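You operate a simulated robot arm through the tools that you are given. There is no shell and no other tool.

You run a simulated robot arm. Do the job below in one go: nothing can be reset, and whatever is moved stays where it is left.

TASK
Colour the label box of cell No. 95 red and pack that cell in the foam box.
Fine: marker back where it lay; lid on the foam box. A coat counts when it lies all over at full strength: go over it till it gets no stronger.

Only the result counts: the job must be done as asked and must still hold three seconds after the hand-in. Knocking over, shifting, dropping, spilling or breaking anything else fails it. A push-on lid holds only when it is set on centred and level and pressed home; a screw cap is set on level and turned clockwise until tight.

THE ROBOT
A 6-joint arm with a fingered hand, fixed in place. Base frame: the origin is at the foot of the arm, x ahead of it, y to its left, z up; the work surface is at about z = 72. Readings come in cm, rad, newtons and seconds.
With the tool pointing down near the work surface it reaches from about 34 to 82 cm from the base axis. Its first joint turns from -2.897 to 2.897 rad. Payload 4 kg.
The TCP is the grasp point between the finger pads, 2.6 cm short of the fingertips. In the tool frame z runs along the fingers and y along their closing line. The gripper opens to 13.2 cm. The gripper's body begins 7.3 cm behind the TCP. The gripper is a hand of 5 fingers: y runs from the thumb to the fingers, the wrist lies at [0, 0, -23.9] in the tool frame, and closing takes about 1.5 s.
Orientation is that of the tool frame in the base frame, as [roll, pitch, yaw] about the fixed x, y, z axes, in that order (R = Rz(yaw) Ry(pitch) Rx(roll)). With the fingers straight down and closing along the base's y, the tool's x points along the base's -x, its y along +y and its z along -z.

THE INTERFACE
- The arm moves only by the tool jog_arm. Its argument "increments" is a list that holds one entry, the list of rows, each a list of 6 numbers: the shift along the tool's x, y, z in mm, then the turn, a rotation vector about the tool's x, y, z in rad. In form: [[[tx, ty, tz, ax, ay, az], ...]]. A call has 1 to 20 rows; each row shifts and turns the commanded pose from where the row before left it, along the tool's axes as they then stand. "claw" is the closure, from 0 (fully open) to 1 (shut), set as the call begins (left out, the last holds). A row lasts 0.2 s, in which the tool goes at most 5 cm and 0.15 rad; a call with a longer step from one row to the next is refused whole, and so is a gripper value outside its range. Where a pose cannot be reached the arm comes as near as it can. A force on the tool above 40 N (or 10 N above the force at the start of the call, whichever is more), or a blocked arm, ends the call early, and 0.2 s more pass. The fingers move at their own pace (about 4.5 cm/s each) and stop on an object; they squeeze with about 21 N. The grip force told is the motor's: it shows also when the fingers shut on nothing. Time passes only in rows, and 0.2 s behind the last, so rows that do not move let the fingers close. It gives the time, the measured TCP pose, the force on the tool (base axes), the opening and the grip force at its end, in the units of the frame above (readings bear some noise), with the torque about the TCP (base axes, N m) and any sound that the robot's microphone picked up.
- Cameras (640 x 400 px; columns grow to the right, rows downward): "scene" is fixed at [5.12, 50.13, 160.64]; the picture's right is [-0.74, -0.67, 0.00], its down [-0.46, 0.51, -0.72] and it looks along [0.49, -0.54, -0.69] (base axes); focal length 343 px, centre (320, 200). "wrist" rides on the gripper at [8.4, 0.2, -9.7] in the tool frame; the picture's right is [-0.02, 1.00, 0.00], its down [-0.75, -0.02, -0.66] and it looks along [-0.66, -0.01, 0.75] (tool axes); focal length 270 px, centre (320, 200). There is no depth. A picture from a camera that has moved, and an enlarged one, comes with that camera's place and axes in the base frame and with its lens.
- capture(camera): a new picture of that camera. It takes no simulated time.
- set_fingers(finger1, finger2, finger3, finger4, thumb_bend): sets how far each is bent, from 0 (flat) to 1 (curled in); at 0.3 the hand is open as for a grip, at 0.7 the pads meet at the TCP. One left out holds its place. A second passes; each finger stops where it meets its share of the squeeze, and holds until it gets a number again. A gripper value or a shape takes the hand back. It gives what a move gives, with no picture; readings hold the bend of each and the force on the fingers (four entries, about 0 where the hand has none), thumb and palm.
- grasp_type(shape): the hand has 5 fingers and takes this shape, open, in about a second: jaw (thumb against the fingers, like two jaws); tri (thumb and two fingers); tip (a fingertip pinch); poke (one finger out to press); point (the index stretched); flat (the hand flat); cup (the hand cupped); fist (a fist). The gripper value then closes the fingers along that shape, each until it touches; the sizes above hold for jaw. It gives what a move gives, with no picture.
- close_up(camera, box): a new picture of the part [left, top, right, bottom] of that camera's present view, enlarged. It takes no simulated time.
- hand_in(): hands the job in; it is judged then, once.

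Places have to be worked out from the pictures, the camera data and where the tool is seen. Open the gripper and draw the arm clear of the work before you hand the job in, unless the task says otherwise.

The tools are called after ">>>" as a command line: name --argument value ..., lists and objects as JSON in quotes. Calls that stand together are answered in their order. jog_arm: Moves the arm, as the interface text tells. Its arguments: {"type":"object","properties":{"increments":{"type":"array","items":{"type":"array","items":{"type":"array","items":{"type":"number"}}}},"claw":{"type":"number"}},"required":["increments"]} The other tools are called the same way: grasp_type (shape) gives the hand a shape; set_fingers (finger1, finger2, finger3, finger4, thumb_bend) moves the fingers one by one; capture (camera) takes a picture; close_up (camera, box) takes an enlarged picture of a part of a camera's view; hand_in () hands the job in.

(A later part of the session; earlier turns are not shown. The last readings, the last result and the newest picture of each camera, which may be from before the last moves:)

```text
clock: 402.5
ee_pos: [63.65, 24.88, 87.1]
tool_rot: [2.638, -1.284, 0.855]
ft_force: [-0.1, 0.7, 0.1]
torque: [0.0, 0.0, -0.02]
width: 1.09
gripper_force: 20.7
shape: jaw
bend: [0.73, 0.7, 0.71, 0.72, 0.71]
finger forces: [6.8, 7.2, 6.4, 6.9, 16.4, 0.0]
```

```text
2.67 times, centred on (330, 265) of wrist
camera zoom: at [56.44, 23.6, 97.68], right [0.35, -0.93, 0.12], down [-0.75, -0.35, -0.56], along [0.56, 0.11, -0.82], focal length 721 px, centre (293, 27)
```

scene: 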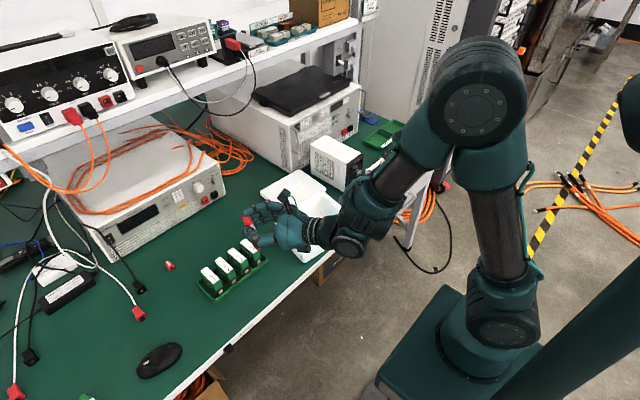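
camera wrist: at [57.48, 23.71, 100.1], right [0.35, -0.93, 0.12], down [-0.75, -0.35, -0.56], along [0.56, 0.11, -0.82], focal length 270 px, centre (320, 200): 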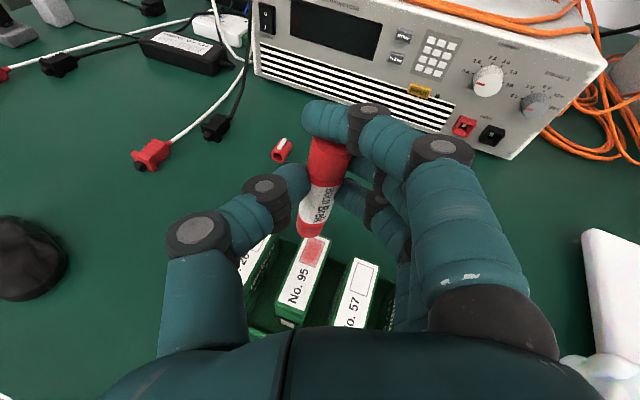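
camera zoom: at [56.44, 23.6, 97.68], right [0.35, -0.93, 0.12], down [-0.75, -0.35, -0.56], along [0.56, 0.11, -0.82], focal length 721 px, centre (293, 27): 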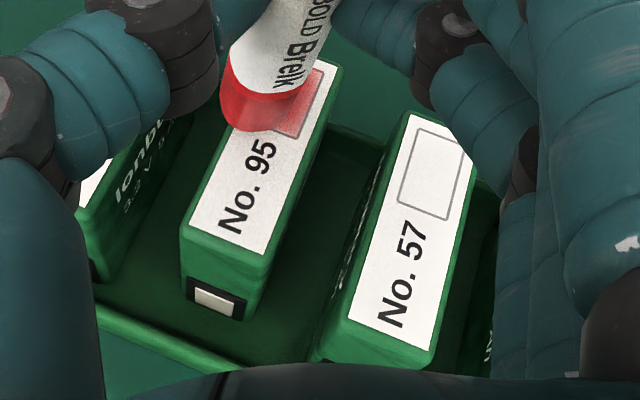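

Just above the label, well placed. I lower by 0.4 mm steps to contact.

>>> jog_arm --increments '[[[-0.38, -0.05, 0.1, 0, 0, 0], [0, 0, 0, 0, 0, 0], [0, 0, 0, 0, 0, 0]]]'

>>> jog_arm --increments '[[[-0.38, -0.05, 0.1, 0, 0, 0], [0, 0, 0, 0, 0, 0], [0, 0, 0, 0, 0, 0]]]'

>>> jog_arm --increments '[[[-0.38, -0.05, 0.1, 0, 0, 0], [0, 0, 0, 0, 0, 0], [0, 0, 0, 0, 0, 0]]]'

```text
clock: 403.3
ee_pos: [63.48, 25.02, 87.17]
tool_rot: [2.64, -1.286, 0.853]
ft_force: [-0.1, 0.5, -0.3]
torque: [0.0, 0.0, -0.01]
width: 1.08
gripper_force: 20.8
shape: jaw
bend: [0.73, 0.7, 0.71, 0.72, 0.71]
finger forces: [6.6, 7.2, 6.4, 6.9, 16.3, 0.0]
```

```text
clock: 404.1
ee_pos: [63.49, 24.92, 87.18]
tool_rot: [2.638, -1.285, 0.853]
ft_force: [-0.4, -0.9, 0.5]
torque: [0.03, 0.0, 0.0]
width: 1.09
gripper_force: 20.8
shape: jaw
bend: [0.73, 0.7, 0.71, 0.72, 0.71]
finger forces: [6.8, 7.1, 6.4, 6.9, 16.4, 0.0]
```

```text
clock: 404.9
ee_pos: [63.45, 24.96, 87.11]
tool_rot: [2.638, -1.285, 0.855]
ft_force: [0.2, 0.9, 0.2]
torque: [0.01, 0.01, 0.0]
width: 1.11
gripper_force: 21.6
shape: jaw
bend: [0.73, 0.7, 0.71, 0.72, 0.71]
finger forces: [6.8, 7.2, 6.4, 6.8, 16.4, 0.0]
```

Continuing down 0.4 mm at a time.

>>> jog_arm --increments '[[[-0.38, -0.05, 0.1, 0, 0, 0], [0, 0, 0, 0, 0, 0], [0, 0, 0, 0, 0, 0]]]'

>>> jog_arm --increments '[[[-0.38, -0.05, 0.1, 0, 0, 0], [0, 0, 0, 0, 0, 0], [0, 0, 0, 0, 0, 0]]]'

>>> jog_arm --increments '[[[-0.38, -0.05, 0.1, 0, 0, 0], [0, 0, 0, 0, 0, 0], [0, 0, 0, 0, 0, 0]]]'

```text
clock: 405.7
ee_pos: [63.56, 25.06, 87.1]
tool_rot: [2.636, -1.284, 0.857]
ft_force: [-0.2, -0.4, 7.8]
torque: [0.0, -0.13, 0.03]
width: 1.09
gripper_force: 20.5
shape: jaw
bend: [0.73, 0.7, 0.71, 0.72, 0.71]
finger forces: [8.2, 7.2, 6.3, 6.9, 16.4, 0.0]
```

```text
clock: 406.5
ee_pos: [63.36, 25.11, 87.02]
tool_rot: [2.636, -1.287, 0.857]
ft_force: [0.0, -0.2, 15.0]
torque: [0.07, -0.26, -0.02]
width: 1.13
gripper_force: 21.2
shape: jaw
bend: [0.73, 0.7, 0.71, 0.72, 0.71]
finger forces: [11.9, 7.2, 6.2, 6.6, 16.8, 0.0]
```

```text
clock: 407.3
ee_pos: [63.47, 24.9, 87.02]
tool_rot: [2.632, -1.286, 0.86]
ft_force: [-0.8, 0.7, 21.8]
torque: [0.08, -0.44, 0.01]
width: 1.12
gripper_force: 20.6
shape: jaw
bend: [0.73, 0.7, 0.71, 0.72, 0.71]
finger forces: [17.5, 7.1, 6.2, 7.2, 16.8, 0.1]
```

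Overpressed; I lift 1.05 mm back to a light touch and stroke outward.

>>> jog_arm --increments '[[[1.0, 0.14, -0.26, 0, 0, 0], [0.743, 1.434, 3.66, 0, 0, 0], [0.743, 1.434, 3.66, 0, 0, 0], [0.743, 1.434, 3.66, 0, 0, 0], [0, 0, 0, 0, 0, 0]]]'

>>> jog_arm --increments '[[[0.743, 1.434, 3.66, 0, 0, 0], [0.743, 1.434, 3.66, 0, 0, 0], [0.743, 1.434, 3.66, 0, 0, 0], [0, 0, 0, 0, 0, 0]]]'

>>> close_up --camera "wrist" --box '[230, 190, 430, 340]'

```text
clock: 408.5
ee_pos: [64.84, 24.9, 86.96]
tool_rot: [2.639, -1.285, 0.853]
ft_force: [-7.1, -2.3, 14.7]
torque: [-0.08, 0.32, -0.01]
width: 1.14
gripper_force: 21.2
shape: jaw
bend: [0.72, 0.69, 0.71, 0.74, 0.71]
finger forces: [14.5, 9.4, 5.6, 19.7, 22.0, 0.1]
```

```text
clock: 409.5
ee_pos: [65.95, 24.91, 87.03]
tool_rot: [2.637, -1.286, 0.856]
ft_force: [-4.5, -0.8, 13.2]
torque: [0.0, 0.25, 0.06]
width: 1.15
gripper_force: 20.9
shape: jaw
bend: [0.72, 0.69, 0.71, 0.74, 0.71]
finger forces: [12.5, 9.6, 5.5, 16.1, 21.9, 0.1]
```

```text
2.67 times, centred on (330, 265) of wrist
camera zoom: at [58.78, 23.62, 97.51], right [0.35, -0.93, 0.12], down [-0.75, -0.35, -0.56], along [0.56, 0.11, -0.82], focal length 721 px, centre (293, 27)
```

zoom: 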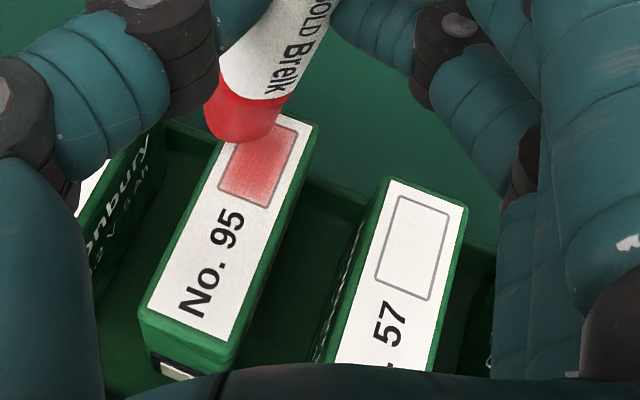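

That passed over the +y strip, though hard. I lift and inspect the coat.

>>> jog_arm --increments '[[[9.6, 1.36, -2.48, 0, 0, 0], [14.4, 2.04, -3.7, 0, 0, 0], [1.86, 3.58, 9.15, 0, 0, 0], [1.86, 3.58, 9.15, 0, 0, 0], [0, 0, 0, 0, 0, 0]]]'

>>> close_up --camera "wrist" --box '[240, 225, 330, 292]'

>>> close_up --camera "scene" --box '[219, 250, 234, 262]'

>>> close_up --camera "scene" --box '[180, 220, 300, 310]'

```text
clock: 410.7
ee_pos: [67.82, 25.11, 89.43]
tool_rot: [2.64, -1.282, 0.853]
ft_force: [0.0, 0.1, -0.5]
torque: [0.0, 0.0, 0.04]
width: 1.11
gripper_force: 21.0
shape: jaw
bend: [0.73, 0.7, 0.71, 0.72, 0.71]
finger forces: [7.1, 7.3, 6.4, 6.5, 16.3, 0.0]
```

```text
5.97 times, centred on (285, 258) of wrist
camera zoom: at [60.77, 23.58, 99.98], right [0.35, -0.93, 0.12], down [-0.75, -0.35, -0.56], along [0.56, 0.11, -0.82], focal length 1614 px, centre (529, -149)
```

zoom: 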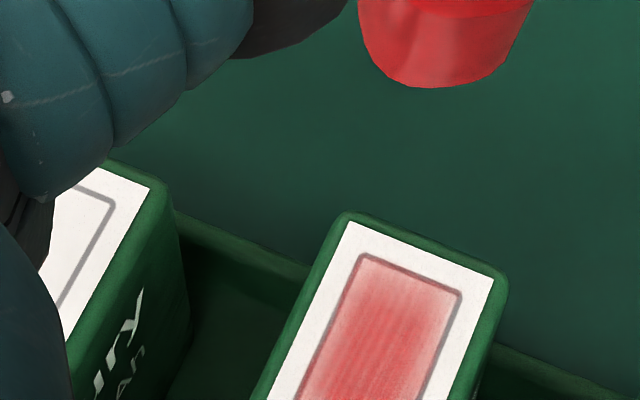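

```text
16.00 times, centred on (226, 256) of scene
camera zoom: at [5.12, 50.13, 160.64], right [-0.74, -0.67, 0.0], down [-0.46, 0.51, -0.72], along [0.49, -0.54, -0.69], focal length 5484 px, centre (1816, -696)
```

zoom: 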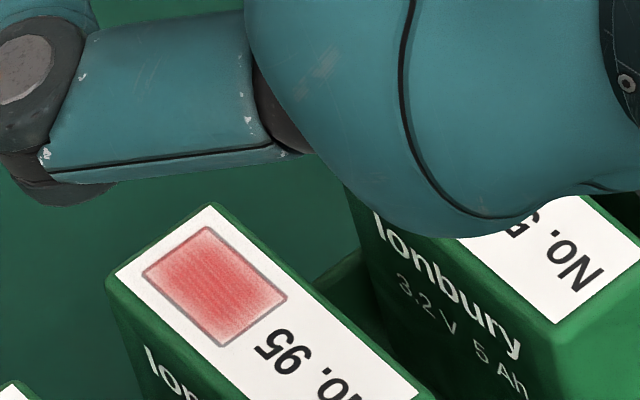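

```text
4.44 times, centred on (240, 265) of scene
camera zoom: at [5.12, 50.13, 160.64], right [-0.74, -0.67, 0.0], down [-0.46, 0.51, -0.72], along [0.49, -0.54, -0.69], focal length 1523 px, centre (676, -89)
```

zoom: 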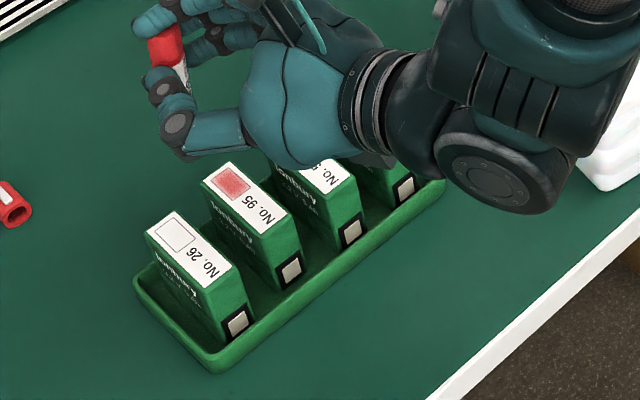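

The coat is now very even; only the far -y corner and the near rim are a little lighter. I set the nib on the far -y corner for short light strokes.

>>> jog_arm --increments '[[[-2.74, 1.4, -9.83, 0, 0, 0], [-2.74, 1.4, -9.83, 0, 0, 0], [-7.29, -1.03, 1.88, 0, 0, 0], [-7.29, -1.03, 1.88, 0, 0, 0], [-6.9, -0.98, 1.78, 0, 0, 0], [0, 0, 0, 0, 0, 0], [0, 0, 0, 0, 0, 0]]]'

>>> close_up --camera "wrist" --box '[230, 190, 430, 340]'

```text
clock: 412.3
ee_pos: [66.19, 23.89, 87.38]
tool_rot: [2.64, -1.285, 0.855]
ft_force: [0.5, 0.4, -0.9]
torque: [-0.01, 0.0, 0.01]
width: 1.12
gripper_force: 21.4
shape: jaw
bend: [0.73, 0.7, 0.71, 0.72, 0.71]
finger forces: [7.0, 7.3, 6.5, 6.5, 16.3, 0.0]
```

```text
2.67 times, centred on (330, 265) of wrist
camera zoom: at [59.03, 22.62, 97.78], right [0.35, -0.93, 0.12], down [-0.75, -0.35, -0.56], along [0.56, 0.11, -0.82], focal length 721 px, centre (293, 27)
```

zoom: 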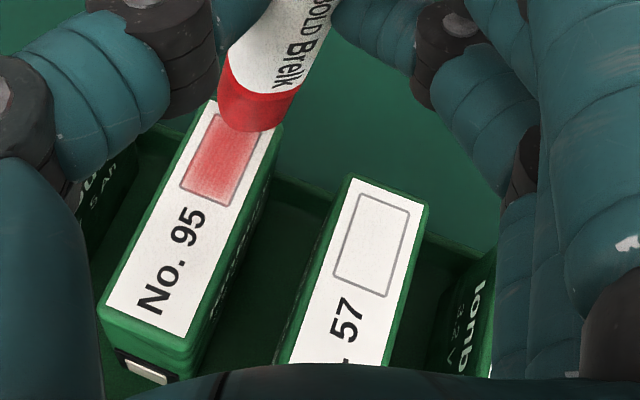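

Well placed. I lower 0.5 mm per call.

>>> jog_arm --increments '[[[-0.96, -0.14, 0.25, 0, 0, 0], [0, 0, 0, 0, 0, 0], [0, 0, 0, 0, 0, 0]]]'

>>> jog_arm --increments '[[[-0.48, -0.07, 0.12, 0, 0, 0], [0, 0, 0, 0, 0, 0], [0, 0, 0, 0, 0, 0]]]'

>>> jog_arm --increments '[[[-0.48, -0.07, 0.12, 0, 0, 0], [0, 0, 0, 0, 0, 0], [0, 0, 0, 0, 0, 0]]]'

```text
clock: 413.1
ee_pos: [66.16, 24.0, 87.19]
tool_rot: [2.639, -1.285, 0.853]
ft_force: [-0.9, 0.5, -0.2]
torque: [0.0, -0.01, 0.01]
width: 1.1
gripper_force: 21.1
shape: jaw
bend: [0.73, 0.7, 0.71, 0.72, 0.71]
finger forces: [7.1, 7.3, 6.5, 6.6, 16.3, 0.0]
```

```text
clock: 413.9
ee_pos: [66.09, 23.98, 87.14]
tool_rot: [2.639, -1.285, 0.854]
ft_force: [0.4, -0.4, -0.5]
torque: [0.01, 0.02, 0.04]
width: 1.09
gripper_force: 20.9
shape: jaw
bend: [0.73, 0.7, 0.71, 0.72, 0.71]
finger forces: [7.2, 7.3, 6.6, 6.5, 16.3, 0.0]
```

```text
clock: 414.7
ee_pos: [66.27, 24.09, 87.16]
tool_rot: [2.64, -1.286, 0.855]
ft_force: [0.1, -0.2, 0.2]
torque: [-0.03, -0.01, -0.01]
width: 1.15
gripper_force: 20.9
shape: jaw
bend: [0.73, 0.7, 0.71, 0.72, 0.71]
finger forces: [7.0, 7.3, 6.5, 6.6, 16.3, 0.0]
```

One more step at a time.

>>> jog_arm --increments '[[[-0.38, -0.05, 0.1, 0, 0, 0], [0, 0, 0, 0, 0, 0], [0, 0, 0, 0, 0, 0]]]'

```text
clock: 415.5
ee_pos: [66.16, 24.06, 87.16]
tool_rot: [2.637, -1.285, 0.853]
ft_force: [-0.3, -0.8, 3.8]
torque: [0.0, -0.03, -0.04]
width: 1.12
gripper_force: 21.1
shape: jaw
bend: [0.73, 0.7, 0.71, 0.72, 0.71]
finger forces: [7.7, 7.3, 6.4, 6.6, 16.4, 0.1]
```

Contact at 3.8 N. I do short strokes at the far end in three lanes.

>>> jog_arm --increments '[[[0.1, 0.01, -0.02, 0, 0, 0], [-0.743, -1.434, -3.66, 0, 0, 0], [-0.743, -1.434, -3.66, 0, 0, 0], [0.743, 1.434, 3.66, 0, 0, 0], [0.743, 1.434, 3.66, 0, 0, 0], [-0.743, -1.434, -3.66, 0, 0, 0], [-0.743, -1.434, -3.66, 0, 0, 0], [0.743, 1.434, 3.66, 0, 0, 0], [0.743, 1.434, 3.66, 0, 0, 0], [0.75, -3.23, 1.11, 0, 0, 0], [-0.743, -1.434, -3.66, 0, 0, 0], [-0.743, -1.434, -3.66, 0, 0, 0], [0.743, 1.434, 3.66, 0, 0, 0], [0.743, 1.434, 3.66, 0, 0, 0], [0, 0, 0, 0, 0, 0]]]'

>>> close_up --camera "wrist" --box '[230, 190, 430, 340]'

```text
clock: 418.7
ee_pos: [66.14, 24.32, 87.03]
tool_rot: [2.638, -1.285, 0.853]
ft_force: [-0.6, -1.3, 1.9]
torque: [0.02, 0.06, 0.0]
width: 1.13
gripper_force: 20.4
shape: jaw
bend: [0.73, 0.7, 0.71, 0.72, 0.71]
finger forces: [7.7, 8.0, 5.6, 7.9, 17.2, 0.0]
```

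```text
2.67 times, centred on (330, 265) of wrist
camera zoom: at [59.05, 22.94, 97.57], right [0.35, -0.93, 0.12], down [-0.75, -0.35, -0.56], along [0.56, 0.11, -0.82], focal length 721 px, centre (293, 27)
```

zoom: 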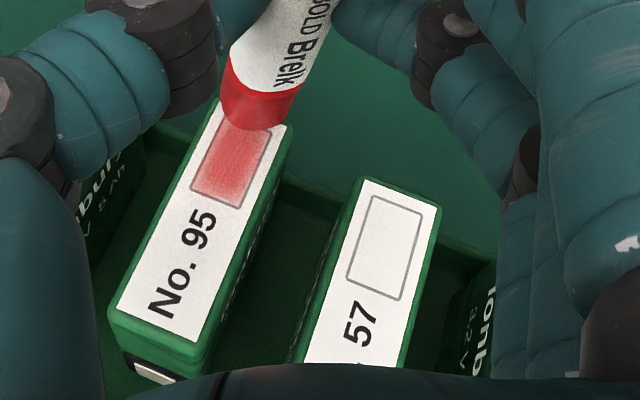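

Light and controlled. I do full-length strokes in this lane and one 3 mm to +y, at the same height.

>>> jog_arm --increments '[[[-0.743, -1.434, -3.66, 0, 0, 0], [-0.743, -1.434, -3.66, 0, 0, 0], [-0.743, -1.434, -3.66, 0, 0, 0], [-0.743, -1.434, -3.66, 0, 0, 0], [-0.743, -1.434, -3.66, 0, 0, 0], [-0.743, -1.434, -3.66, 0, 0, 0], [-0.743, -1.434, -3.66, 0, 0, 0], [0.64, -2.77, 0.95, 0, 0, 0], [0.743, 1.434, 3.66, 0, 0, 0], [0.743, 1.434, 3.66, 0, 0, 0], [0.743, 1.434, 3.66, 0, 0, 0], [0.743, 1.434, 3.66, 0, 0, 0], [0.743, 1.434, 3.66, 0, 0, 0], [0.743, 1.434, 3.66, 0, 0, 0], [0.743, 1.434, 3.66, 0, 0, 0], [0, 0, 0, 0, 0, 0]]]'

>>> close_up --camera "wrist" --box '[230, 190, 430, 340]'

```text
clock: 422.1
ee_pos: [66.14, 24.65, 87.06]
tool_rot: [2.636, -1.285, 0.857]
ft_force: [-1.3, -0.2, 5.9]
torque: [0.04, 0.08, 0.01]
width: 1.11
gripper_force: 21.0
shape: jaw
bend: [0.73, 0.7, 0.71, 0.72, 0.71]
finger forces: [7.6, 8.4, 5.5, 8.4, 18.0, 0.0]
```

```text
2.67 times, centred on (330, 265) of wrist
camera zoom: at [59.01, 23.29, 97.56], right [0.35, -0.93, 0.12], down [-0.75, -0.35, -0.56], along [0.56, 0.11, -0.82], focal length 721 px, centre (293, 27)
```

zoom: 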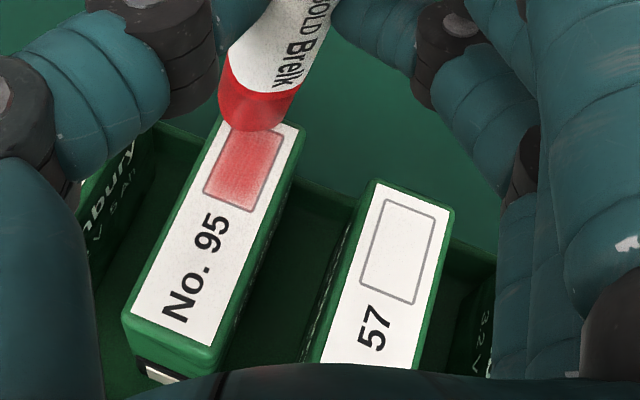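

Very even now. One more set of full passes, then a last look.

>>> jog_arm --increments '[[[0.1, 0.01, -0.02, 0, 0, 0], [-0.743, -1.434, -3.66, 0, 0, 0], [-0.743, -1.434, -3.66, 0, 0, 0], [-0.743, -1.434, -3.66, 0, 0, 0], [-0.743, -1.434, -3.66, 0, 0, 0], [-0.743, -1.434, -3.66, 0, 0, 0], [-0.743, -1.434, -3.66, 0, 0, 0], [-0.743, -1.434, -3.66, 0, 0, 0], [-0.743, -1.434, -3.66, 0, 0, 0], [0.32, -1.39, 0.48, 0, 0, 0], [0.743, 1.434, 3.66, 0, 0, 0], [0.743, 1.434, 3.66, 0, 0, 0], [0.743, 1.434, 3.66, 0, 0, 0], [0.743, 1.434, 3.66, 0, 0, 0], [0.743, 1.434, 3.66, 0, 0, 0], [0.743, 1.434, 3.66, 0, 0, 0], [0.743, 1.434, 3.66, 0, 0, 0], [0, 0, 0, 0, 0, 0]]]'

>>> jog_arm --increments '[[[9.6, 1.36, -2.48, 0, 0, 0], [14.4, 2.04, -3.7, 0, 0, 0], [1.86, 3.58, 9.15, 0, 0, 0], [1.86, 3.58, 9.15, 0, 0, 0], [0, 0, 0, 0, 0, 0]]]'

>>> close_up --camera "wrist" --box '[240, 225, 330, 292]'

>>> close_up --camera "scene" --box '[219, 250, 234, 262]'

```text
clock: 425.9
ee_pos: [65.83, 24.83, 87.07]
tool_rot: [2.638, -1.285, 0.858]
ft_force: [-4.3, -1.3, 8.7]
torque: [-0.05, 0.07, -0.01]
width: 1.1
gripper_force: 21.0
shape: jaw
bend: [0.73, 0.7, 0.71, 0.72, 0.71]
finger forces: [7.3, 8.2, 5.5, 10.4, 18.4, 0.0]
```

```text
clock: 427.1
ee_pos: [67.8, 24.82, 89.63]
tool_rot: [2.638, -1.282, 0.853]
ft_force: [-0.2, 0.3, -0.7]
torque: [-0.01, -0.04, 0.02]
width: 1.08
gripper_force: 20.8
shape: jaw
bend: [0.73, 0.7, 0.71, 0.72, 0.71]
finger forces: [5.5, 7.1, 6.1, 5.5, 16.1, 0.0]
```

```text
5.97 times, centred on (285, 258) of wrist
camera zoom: at [60.6, 23.49, 100.09], right [0.35, -0.93, 0.12], down [-0.75, -0.35, -0.56], along [0.56, 0.11, -0.82], focal length 1614 px, centre (529, -149)
```

zoom: 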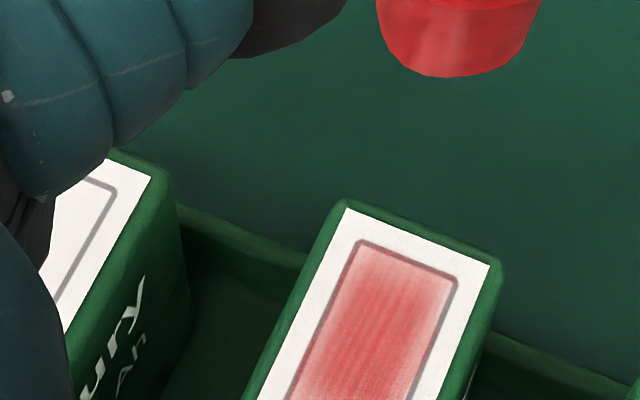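

```text
16.00 times, centred on (226, 256) of scene
camera zoom: at [5.12, 50.13, 160.64], right [-0.74, -0.67, 0.0], down [-0.46, 0.51, -0.72], along [0.49, -0.54, -0.69], focal length 5484 px, centre (1816, -696)
```

zoom: 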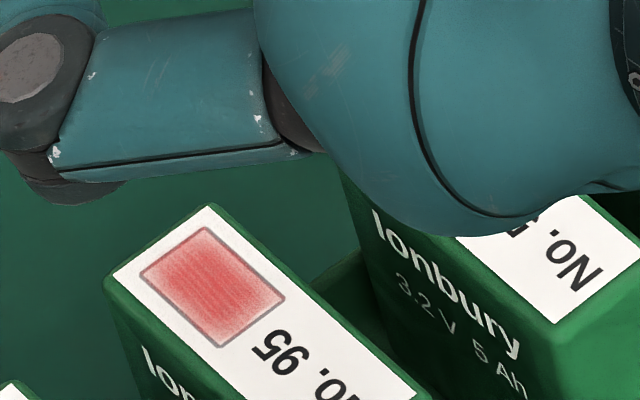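

Almost uniform. I do one last light round on the -y edge and the near end, then stop colouring.

>>> jog_arm --increments '[[[-2.41, 1.7, -8.38, 0, 0, 0], [-2.41, 1.7, -8.38, 0, 0, 0], [-7.83, -1.11, 2.03, 0, 0, 0], [-7.83, -1.11, 2.03, 0, 0, 0], [-7.83, -1.11, 2.03, 0, 0, 0], [0, 0, 0, 0, 0, 0], [0, 0, 0, 0, 0, 0]]]'

>>> close_up --camera "wrist" --box '[230, 190, 430, 340]'

```text
clock: 428.7
ee_pos: [66.23, 23.81, 87.07]
tool_rot: [2.635, -1.285, 0.856]
ft_force: [0.2, 0.5, 0.8]
torque: [-0.02, -0.04, 0.01]
width: 1.1
gripper_force: 21.2
shape: jaw
bend: [0.73, 0.7, 0.71, 0.72, 0.71]
finger forces: [5.3, 7.2, 6.2, 5.4, 16.0, 0.0]
```

```text
2.67 times, centred on (330, 265) of wrist
camera zoom: at [59.18, 22.52, 97.59], right [0.35, -0.93, 0.12], down [-0.75, -0.35, -0.56], along [0.56, 0.11, -0.82], focal length 721 px, centre (293, 27)
```

zoom: 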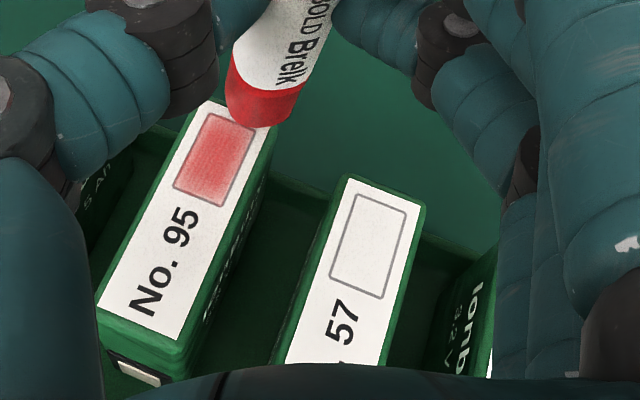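

At the surface on the far -y corner. I lower 0.3 mm and stroke along the -y edge inward and back.

>>> jog_arm --increments '[[[-0.29, -0.04, 0.07, 0, 0, 0], [-0.743, -1.434, -3.66, 0, 0, 0], [-0.743, -1.434, -3.66, 0, 0, 0], [-0.743, -1.434, -3.66, 0, 0, 0], [-0.743, -1.434, -3.66, 0, 0, 0], [0, 0, 0, 0, 0, 0]]]'

>>> jog_arm --increments '[[[-0.743, -1.434, -3.66, 0, 0, 0], [-0.743, -1.434, -3.66, 0, 0, 0], [-0.743, -1.434, -3.66, 0, 0, 0], [0, 0, 0, 0, 0, 0]]]'

>>> close_up --camera "wrist" --box '[230, 190, 430, 340]'

```text
clock: 430.1
ee_pos: [64.74, 23.78, 87.12]
tool_rot: [2.639, -1.284, 0.853]
ft_force: [-0.2, 0.1, 0.8]
torque: [0.03, -0.06, 0.02]
width: 1.09
gripper_force: 21.2
shape: jaw
bend: [0.73, 0.7, 0.71, 0.72, 0.71]
finger forces: [5.6, 7.1, 6.3, 3.9, 15.9, 0.0]
```

```text
clock: 431.1
ee_pos: [63.45, 23.85, 87.08]
tool_rot: [2.637, -1.285, 0.854]
ft_force: [-0.1, 0.0, 1.0]
torque: [0.02, -0.05, -0.02]
width: 1.1
gripper_force: 21.7
shape: jaw
bend: [0.73, 0.7, 0.71, 0.72, 0.71]
finger forces: [5.5, 7.0, 6.2, 3.9, 15.8, 0.0]
```

```text
2.67 times, centred on (330, 265) of wrist
camera zoom: at [56.3, 22.44, 97.59], right [0.35, -0.93, 0.12], down [-0.75, -0.35, -0.56], along [0.56, 0.11, -0.82], focal length 721 px, centre (293, 27)
```

zoom: 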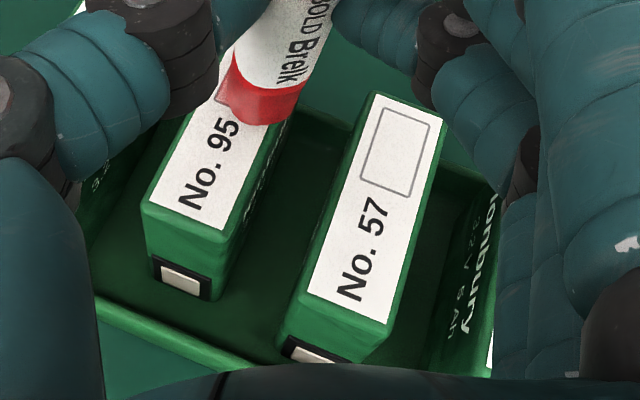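

Light and clean. I scrub the near end across the width in lanes of 3 mm, then sweep outward.

>>> jog_arm --increments '[[[0.743, 1.434, 3.66, 0, 0, 0], [0.743, 1.434, 3.66, 0, 0, 0], [0.743, 1.434, 3.66, 0, 0, 0], [-0.743, -1.434, -3.66, 0, 0, 0], [-0.743, -1.434, -3.66, 0, 0, 0], [-0.743, -1.434, -3.66, 0, 0, 0], [0.64, -2.77, 0.95, 0, 0, 0], [0.743, 1.434, 3.66, 0, 0, 0], [0.743, 1.434, 3.66, 0, 0, 0], [0.743, 1.434, 3.66, 0, 0, 0], [-0.743, -1.434, -3.66, 0, 0, 0], [-0.743, -1.434, -3.66, 0, 0, 0], [-0.743, -1.434, -3.66, 0, 0, 0], [0.64, -2.77, 0.95, 0, 0, 0], [0.743, 1.434, 3.66, 0, 0, 0], [0.743, 1.434, 3.66, 0, 0, 0], [0.743, 1.434, 3.66, 0, 0, 0], [0, 0, 0, 0, 0, 0]]]'

>>> close_up --camera "wrist" --box '[230, 190, 430, 340]'

```text
clock: 434.9
ee_pos: [64.57, 24.4, 87.15]
tool_rot: [2.637, -1.285, 0.856]
ft_force: [-0.4, 0.5, 0.3]
torque: [0.02, 0.01, 0.02]
width: 1.07
gripper_force: 21.0
shape: jaw
bend: [0.73, 0.7, 0.71, 0.72, 0.71]
finger forces: [4.9, 7.3, 6.2, 4.8, 16.1, 0.0]
```

```text
2.67 times, centred on (330, 265) of wrist
camera zoom: at [57.52, 23.04, 97.61], right [0.35, -0.93, 0.12], down [-0.75, -0.35, -0.56], along [0.56, 0.11, -0.82], focal length 721 px, centre (293, 27)
```

zoom: 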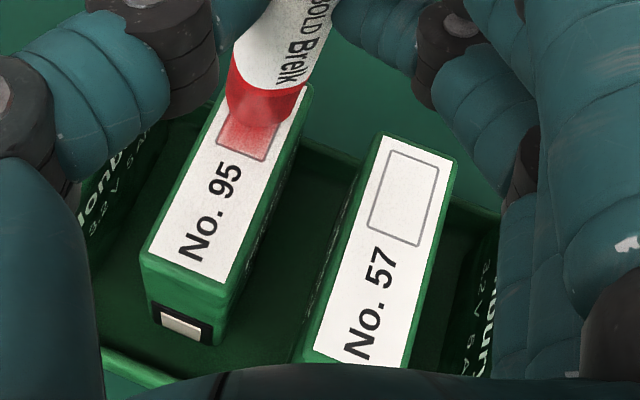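

Two more lanes toward +y at the near end, then a full sweep.

>>> jog_arm --increments '[[[-0.1, -0.01, 0.03, 0, 0, 0], [-0.743, -1.434, -3.66, 0, 0, 0], [-0.743, -1.434, -3.66, 0, 0, 0], [-0.743, -1.434, -3.66, 0, 0, 0], [0.64, -2.77, 0.95, 0, 0, 0], [0.743, 1.434, 3.66, 0, 0, 0], [0.743, 1.434, 3.66, 0, 0, 0], [0.743, 1.434, 3.66, 0, 0, 0], [-0.743, -1.434, -3.66, 0, 0, 0], [-0.743, -1.434, -3.66, 0, 0, 0], [-0.743, -1.434, -3.66, 0, 0, 0], [0.43, -1.85, 0.64, 0, 0, 0], [0.743, 1.434, 3.66, 0, 0, 0], [0.743, 1.434, 3.66, 0, 0, 0], [0.743, 1.434, 3.66, 0, 0, 0], [0.743, 1.434, 3.66, 0, 0, 0], [0.743, 1.434, 3.66, 0, 0, 0], [0.743, 1.434, 3.66, 0, 0, 0], [0, 0, 0, 0, 0, 0]]]'

>>> close_up --camera "wrist" --box '[230, 190, 430, 340]'

>>> jog_arm --increments '[[[9.6, 1.36, -2.48, 0, 0, 0], [14.4, 2.04, -3.7, 0, 0, 0], [1.86, 3.58, 9.15, 0, 0, 0], [1.86, 3.58, 9.15, 0, 0, 0], [0, 0, 0, 0, 0, 0]]]'

>>> close_up --camera "wrist" --box '[240, 235, 330, 302]'

>>> close_up --camera "scene" --box '[219, 250, 234, 262]'

```text
clock: 438.9
ee_pos: [65.77, 24.92, 87.12]
tool_rot: [2.636, -1.285, 0.856]
ft_force: [0.1, -0.2, -0.1]
torque: [0.02, -0.04, -0.02]
width: 1.11
gripper_force: 21.1
shape: jaw
bend: [0.73, 0.7, 0.71, 0.72, 0.71]
finger forces: [4.8, 7.3, 6.2, 4.7, 16.1, 0.1]
```

```text
2.67 times, centred on (330, 265) of wrist
camera zoom: at [58.68, 23.57, 97.6], right [0.35, -0.93, 0.12], down [-0.75, -0.35, -0.56], along [0.56, 0.11, -0.82], focal length 721 px, centre (293, 27)
```

zoom: 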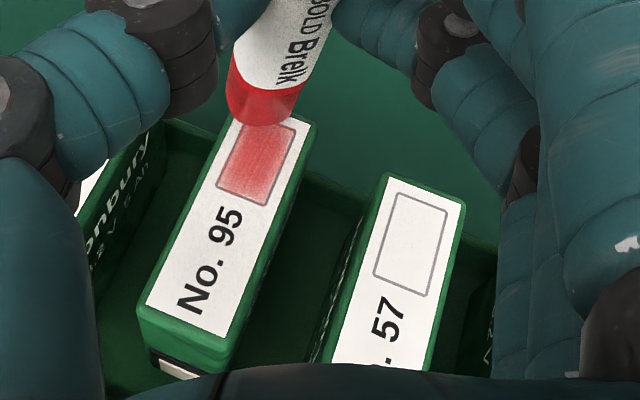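

```text
clock: 440.1
ee_pos: [67.81, 24.89, 89.5]
tool_rot: [2.638, -1.283, 0.854]
ft_force: [0.8, 0.4, 0.6]
torque: [0.02, 0.01, 0.03]
width: 1.11
gripper_force: 20.7
shape: jaw
bend: [0.73, 0.7, 0.71, 0.72, 0.71]
finger forces: [4.5, 7.3, 6.0, 4.7, 16.1, 0.0]
```

```text
5.97 times, centred on (285, 268) of wrist
camera zoom: at [60.69, 23.56, 100.03], right [0.35, -0.93, 0.12], down [-0.75, -0.35, -0.56], along [0.56, 0.11, -0.82], focal length 1614 px, centre (529, -209)
```

zoom: 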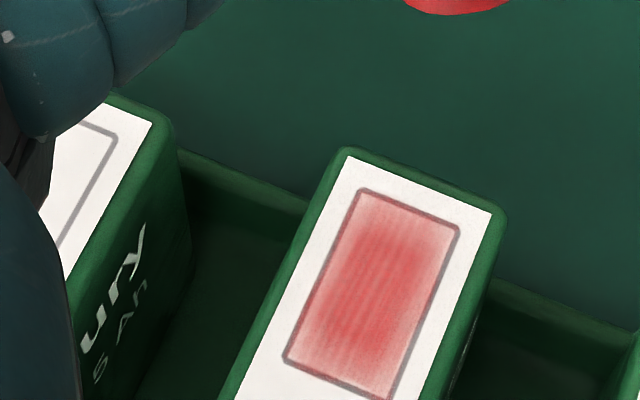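

```text
16.00 times, centred on (226, 256) of scene
camera zoom: at [5.12, 50.13, 160.64], right [-0.74, -0.67, 0.0], down [-0.46, 0.51, -0.72], along [0.49, -0.54, -0.69], focal length 5484 px, centre (1816, -696)
```

zoom: 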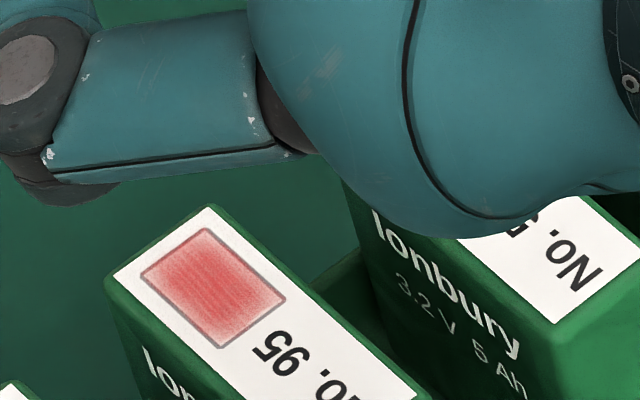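

One band remains: the far 4-5 mm is slightly lighter. I scrub that end in four lanes with light pressure.

>>> jog_arm --increments '[[[-2.5, 1.52, -8.84, 0, 0, 0], [-2.5, 1.52, -8.84, 0, 0, 0], [-8.06, -1.14, 2.08, 0, 0, 0], [-8.06, -1.14, 2.08, 0, 0, 0], [-8.1, -1.15, 2.1, 0, 0, 0], [0, 0, 0, 0, 0, 0], [0, 0, 0, 0, 0, 0]]]'

>>> close_up --camera "wrist" --box '[230, 190, 430, 340]'

```text
clock: 441.7
ee_pos: [66.26, 24.06, 87.06]
tool_rot: [2.635, -1.285, 0.857]
ft_force: [-0.9, 0.2, 4.6]
torque: [-0.02, -0.08, 0.01]
width: 1.1
gripper_force: 21.1
shape: jaw
bend: [0.73, 0.7, 0.71, 0.72, 0.71]
finger forces: [5.2, 7.3, 6.2, 4.8, 16.2, 0.0]
```

```text
2.67 times, centred on (330, 265) of wrist
camera zoom: at [59.16, 22.66, 97.58], right [0.35, -0.93, 0.12], down [-0.75, -0.35, -0.56], along [0.56, 0.11, -0.82], focal length 721 px, centre (293, 27)
```

zoom: 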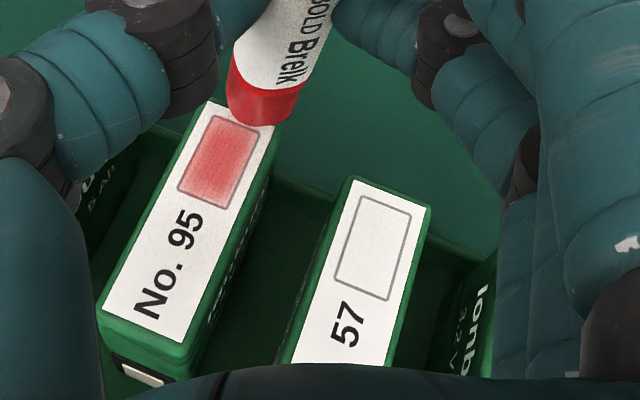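

The nib is on the far -y corner at 4.6 N. I ease slightly and scrub 10 mm strokes in four lanes.

>>> jog_arm --increments '[[[0.1, 0.01, -0.03, 0, 0, 0], [-0.93, -1.79, -4.58, 0, 0, 0], [-0.93, -1.79, -4.58, 0, 0, 0], [0.93, 1.79, 4.58, 0, 0, 0], [0.93, 1.79, 4.58, 0, 0, 0], [-0.93, -1.79, -4.58, 0, 0, 0], [-0.93, -1.79, -4.58, 0, 0, 0], [0.64, -2.77, 0.95, 0, 0, 0], [0.93, 1.79, 4.58, 0, 0, 0], [0.93, 1.79, 4.58, 0, 0, 0], [-0.93, -1.79, -4.58, 0, 0, 0], [-0.93, -1.79, -4.58, 0, 0, 0], [0.93, 1.79, 4.58, 0, 0, 0], [0.93, 1.79, 4.58, 0, 0, 0], [0, 0, 0, 0, 0, 0]]]'

>>> close_up --camera "wrist" --box '[230, 190, 430, 340]'

>>> jog_arm --increments '[[[0.64, -2.77, 0.95, 0, 0, 0], [-0.93, -1.79, -4.58, 0, 0, 0], [-0.93, -1.79, -4.58, 0, 0, 0], [0.93, 1.79, 4.58, 0, 0, 0], [0.93, 1.79, 4.58, 0, 0, 0], [-0.93, -1.79, -4.58, 0, 0, 0], [-0.93, -1.79, -4.58, 0, 0, 0], [0.64, -2.77, 0.95, 0, 0, 0], [0.93, 1.79, 4.58, 0, 0, 0], [0.93, 1.79, 4.58, 0, 0, 0], [-0.93, -1.79, -4.58, 0, 0, 0], [-0.93, -1.79, -4.58, 0, 0, 0], [0.93, 1.79, 4.58, 0, 0, 0], [0.93, 1.79, 4.58, 0, 0, 0], [0, 0, 0, 0, 0, 0]]]'

>>> close_up --camera "wrist" --box '[230, 190, 430, 340]'

```text
clock: 444.9
ee_pos: [66.05, 24.26, 87.05]
tool_rot: [2.64, -1.285, 0.855]
ft_force: [0.2, -1.2, 0.2]
torque: [0.02, 0.02, 0.01]
width: 1.13
gripper_force: 21.1
shape: jaw
bend: [0.73, 0.71, 0.71, 0.72, 0.71]
finger forces: [4.6, 7.6, 5.8, 5.6, 16.8, 0.0]
```

```text
2.67 times, centred on (330, 265) of wrist
camera zoom: at [59.08, 22.88, 97.61], right [0.35, -0.93, 0.12], down [-0.75, -0.35, -0.56], along [0.56, 0.11, -0.82], focal length 721 px, centre (293, 27)
```

zoom: 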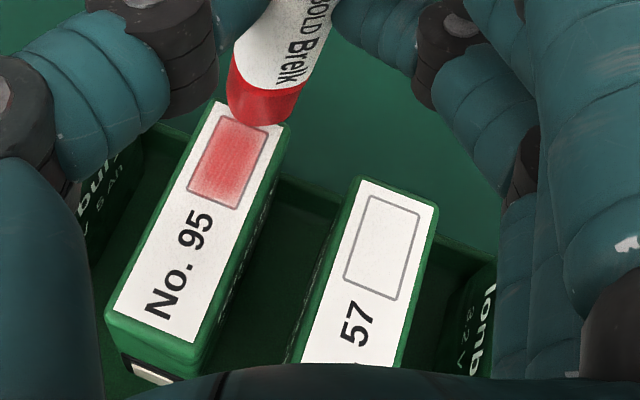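

```text
clock: 448.1
ee_pos: [66.38, 24.83, 87.09]
tool_rot: [2.636, -1.286, 0.856]
ft_force: [-3.8, -1.2, 11.9]
torque: [-0.05, -0.01, -0.07]
width: 1.11
gripper_force: 21.1
shape: jaw
bend: [0.73, 0.71, 0.71, 0.72, 0.71]
finger forces: [6.2, 8.0, 5.7, 8.7, 17.9, 0.0]
```

```text
2.67 times, centred on (330, 265) of wrist
camera zoom: at [59.14, 23.52, 97.56], right [0.35, -0.93, 0.12], down [-0.75, -0.35, -0.56], along [0.56, 0.11, -0.82], focal length 721 px, centre (293, 27)
```

zoom: 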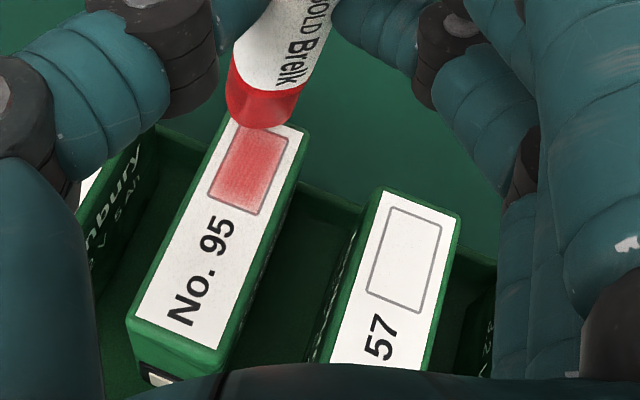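

The coat is even and no longer changing. I lift away 16 cm and turn the hand back to point straight down.

>>> jog_arm --increments '[[[9.6, 1.36, -2.48, 0, 0, 0], [28.8, 4.1, -7.4, 0, 0, 0], [38.4, 5.4, -9.9, 0, 0, 0], [38.4, 5.4, -9.9, 0, 0, 0], [38.4, 5.4, -9.9, 0, 0, 0], [0, 0, 0, 0, 0, 0.141], [0, 0, 0, 0, -0.1321, 0], [0, 0, 0, 0, -0.1321, 0], [0, 0, 0, 0, -0.1321, 0], [0, 0, 0, 0, -0.1321, 0], [0, 0, 0, 0, -0.1321, 0], [0, 0, 0, 0, -0.1321, 0], [0, 0, 0, 0, -0.1321, 0], [0, 0, 0, 0, -0.1321, 0], [0, 0, 0, 0, -0.1321, 0], [0, 0, 0, 0, -0.1321, 0], [0, 0, 0, 0, 0, 0], [0, 0, 0, 0, 0, 0]]]'

>>> capture --camera "wrist"

>>> close_up --camera "scene" --box '[180, 220, 300, 310]'

>>> close_up --camera "scene" --box '[219, 250, 234, 262]'

```text
clock: 451.9
ee_pos: [66.28, 24.94, 103.09]
tool_rot: [-3.141, 0.001, 0.333]
ft_force: [-1.1, 0.7, -0.5]
torque: [-0.01, 0.03, -0.03]
width: 1.11
gripper_force: 21.5
shape: jaw
bend: [0.73, 0.71, 0.71, 0.72, 0.71]
finger forces: [3.1, 7.4, 5.9, 3.0, 15.9, 0.0]
```

```text
taken
camera wrist: at [74.39, 27.63, 112.7], right [0.31, -0.95, 0.0], down [-0.72, -0.23, 0.66], along [-0.63, -0.2, -0.75], focal length 270 px, centre (320, 200)
```

wrist: 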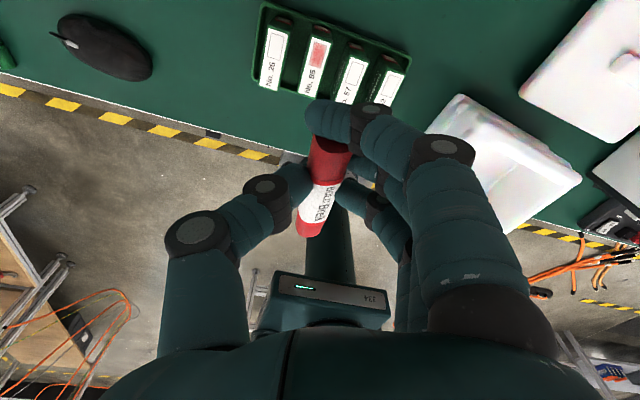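

```text
4.44 times, centred on (240, 265) of scene
camera zoom: at [5.12, 50.13, 160.64], right [-0.74, -0.67, 0.0], down [-0.46, 0.51, -0.72], along [0.49, -0.54, -0.69], focal length 1523 px, centre (676, -89)
```

zoom: 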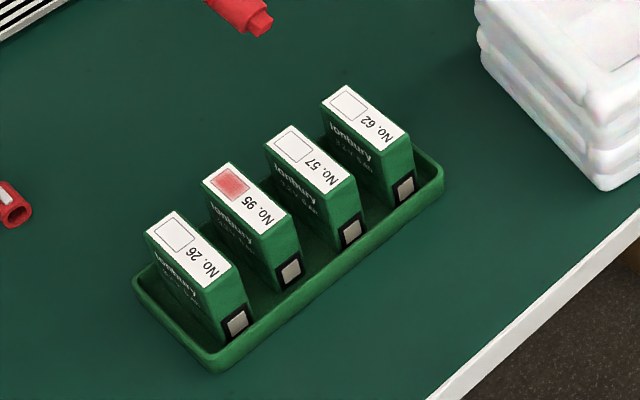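

```text
16.00 times, centred on (226, 256) of scene
camera zoom: at [5.12, 50.13, 160.64], right [-0.74, -0.67, 0.0], down [-0.46, 0.51, -0.72], along [0.49, -0.54, -0.69], focal length 5484 px, centre (1816, -696)
```

zoom: 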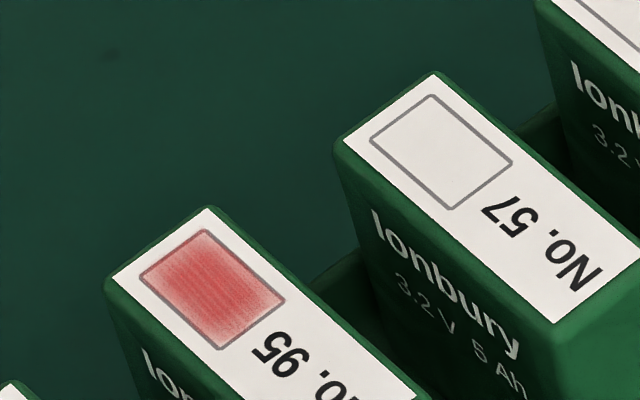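

The clear view shows a strong, even coat, and tray and neighbours within about 3 mm of where they stood. Now I turn the hand to bring the marker's axis along y and move over its old place.

>>> jog_arm --increments '[[[0, 0, 0, 0, 0, -0.141], [0, 0, 0, 0, 0, -0.141], [0, 0, 0, 0, 0, -0.141], [0, 0, 0, 0, 0, -0.141], [0, 0, 0, 0, 0, -0.141], [0, 0, 0, 0, 0, -0.141], [0, 0, 0, 0, 0, -0.141], [0, 0, 0, 0, 0, -0.141], [0, 0, 0, 0, 0, -0.141], [0, 0, 0, 0, 0, -0.141], [-5, -38.4, 20, 0, 0, 0], [-5, -38.4, 20, 0, 0, 0], [-5, -38.4, 20, 0, 0, 0], [-5, -38.4, 20, 0, 0, 0], [0, 0, 0, 0, 0, 0], [0, 0, 0, 0, 0, 0]]]'

>>> capture --camera "wrist"

>>> close_up --camera "scene" --box '[220, 200, 340, 310]'

```text
clock: 455.3
ee_pos: [51.45, 20.28, 95.06]
tool_rot: [3.141, 0.0, 1.743]
ft_force: [-0.1, 0.8, -0.3]
torque: [0.03, 0.0, -0.02]
width: 1.09
gripper_force: 21.6
shape: jaw
bend: [0.73, 0.71, 0.71, 0.72, 0.71]
finger forces: [2.9, 7.4, 5.7, 3.3, 15.9, 0.0]
```

```text
taken
camera wrist: at [50.3, 28.69, 104.62], right [0.99, 0.15, 0.0], down [0.11, -0.74, 0.66], along [0.1, -0.65, -0.75], focal length 270 px, centre (320, 200)
```

wrist: 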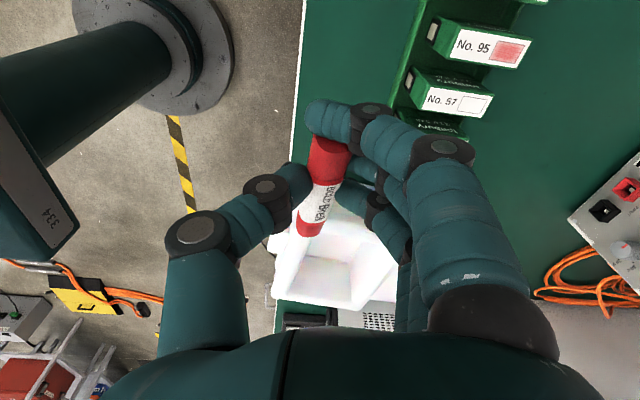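

```text
3.64 times, centred on (280, 255) of scene
camera zoom: at [5.12, 50.13, 160.64], right [-0.74, -0.67, 0.0], down [-0.46, 0.51, -0.72], along [0.49, -0.54, -0.69], focal length 1246 px, centre (466, 0)
```

zoom: 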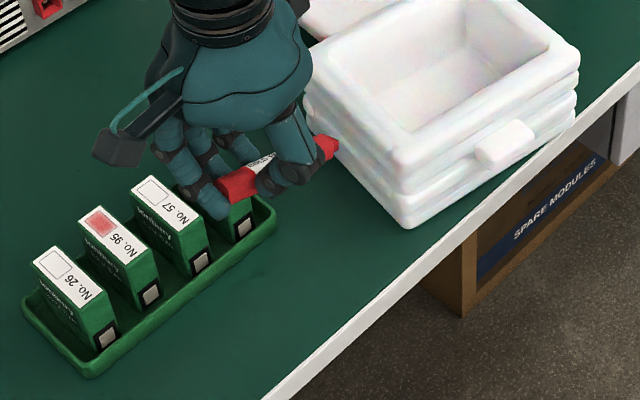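

The marker's axis is at x≈51.7 along y, nib end 2.7 cm lower than the rear. I lower until the nib is just above the table.

>>> jog_arm --increments '[[[0, 0, 35, 0, 0, 0], [0, 0, 35, 0, 0, 0], [0, 0, 35, 0, 0, 0], [0, 0, 35, 0, 0, 0], [0, 0, 30, 0, 0, 0], [0, 0, 0, 0, 0, 0]]]'

>>> close_up --camera "scene" --box '[230, 240, 310, 310]'

>>> capture --camera "wrist"

```text
clock: 456.7
ee_pos: [51.51, 20.27, 78.22]
tool_rot: [3.14, 0.002, 1.743]
ft_force: [-1.0, 0.1, 0.7]
torque: [0.0, -0.01, -0.01]
width: 1.11
gripper_force: 21.0
shape: jaw
bend: [0.73, 0.71, 0.71, 0.72, 0.71]
finger forces: [2.7, 7.4, 5.7, 3.3, 15.9, 0.0]
```

```text
5.71 times, centred on (270, 275) of scene
camera zoom: at [5.12, 50.13, 160.64], right [-0.74, -0.67, 0.0], down [-0.46, 0.51, -0.72], along [0.49, -0.54, -0.69], focal length 1959 px, centre (606, -229)
```

zoom: 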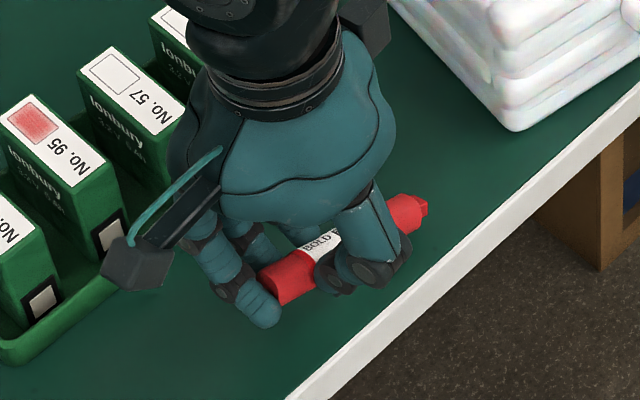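

```text
taken
camera wrist: at [50.33, 28.74, 87.73], right [0.99, 0.15, 0.0], down [0.11, -0.74, 0.66], along [0.1, -0.65, -0.75], focal length 270 px, centre (320, 200)
```

wrist: 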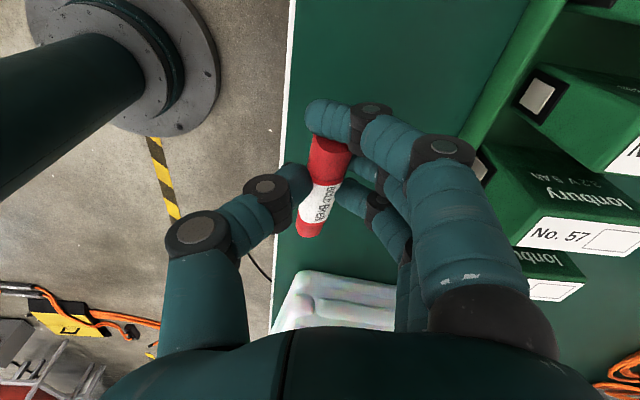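

The marker is a bit above the table. I lower in steps, letting the table press the nib end back up to level.

>>> jog_arm --increments '[[[0, 0, 8, 0, 0, 0], [0, 0, 6, 0, 0, 0], [0, 0, 0, 0, 0, 0]]]'

>>> jog_arm --increments '[[[0, 0, 4, 0, 0, 0], [0, 0, 4, 0, 0, 0], [0, 0, 0, 0, 0, 0]]]'

>>> jog_arm --increments '[[[0, 0, 3, 0, 0, 0], [0, 0, 3, 0, 0, 0], [0, 0, 0, 0, 0, 0]]]'

>>> close_up --camera "scene" --box '[230, 240, 310, 310]'

```text
clock: 457.5
ee_pos: [51.59, 20.44, 76.99]
tool_rot: [3.139, 0.001, 1.744]
ft_force: [2.8, 6.4, 14.8]
torque: [-0.64, -0.23, 0.15]
width: 1.17
gripper_force: 21.3
shape: jaw
bend: [0.72, 0.7, 0.71, 0.74, 0.72]
finger forces: [3.4, 7.7, 6.1, 25.4, 20.1, 0.0]
```

```text
clock: 458.3
ee_pos: [51.53, 20.49, 75.93]
tool_rot: [-3.142, 0.0, 1.744]
ft_force: [3.2, 7.5, 15.7]
torque: [-0.89, -0.17, 0.29]
width: 1.24
gripper_force: 21.3
shape: jaw
bend: [0.72, 0.68, 0.71, 0.76, 0.71]
finger forces: [1.6, 9.8, 6.0, 32.0, 21.9, 0.1]
```

```text
clock: 458.9
ee_pos: [51.67, 20.32, 75.53]
tool_rot: [3.136, -0.002, 1.743]
ft_force: [1.1, -1.6, 19.3]
torque: [-0.9, -0.06, 0.09]
width: 1.27
gripper_force: 21.1
shape: jaw
bend: [0.72, 0.68, 0.71, 0.75, 0.72]
finger forces: [1.3, 8.7, 4.2, 24.7, 24.1, 0.0]
stopped in row 3: the force on the tool passed its limit at 42 N (the readings are from after the stop); the commanded pose is now the measured one
```

```text
5.71 times, centred on (270, 275) of scene
camera zoom: at [5.12, 50.13, 160.64], right [-0.74, -0.67, 0.0], down [-0.46, 0.51, -0.72], along [0.49, -0.54, -0.69], focal length 1959 px, centre (606, -229)
```

zoom: 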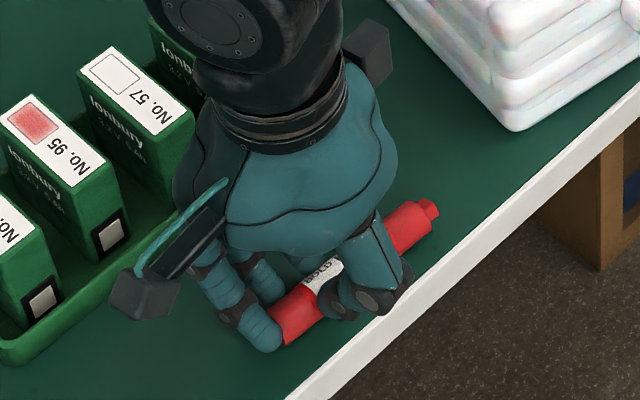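

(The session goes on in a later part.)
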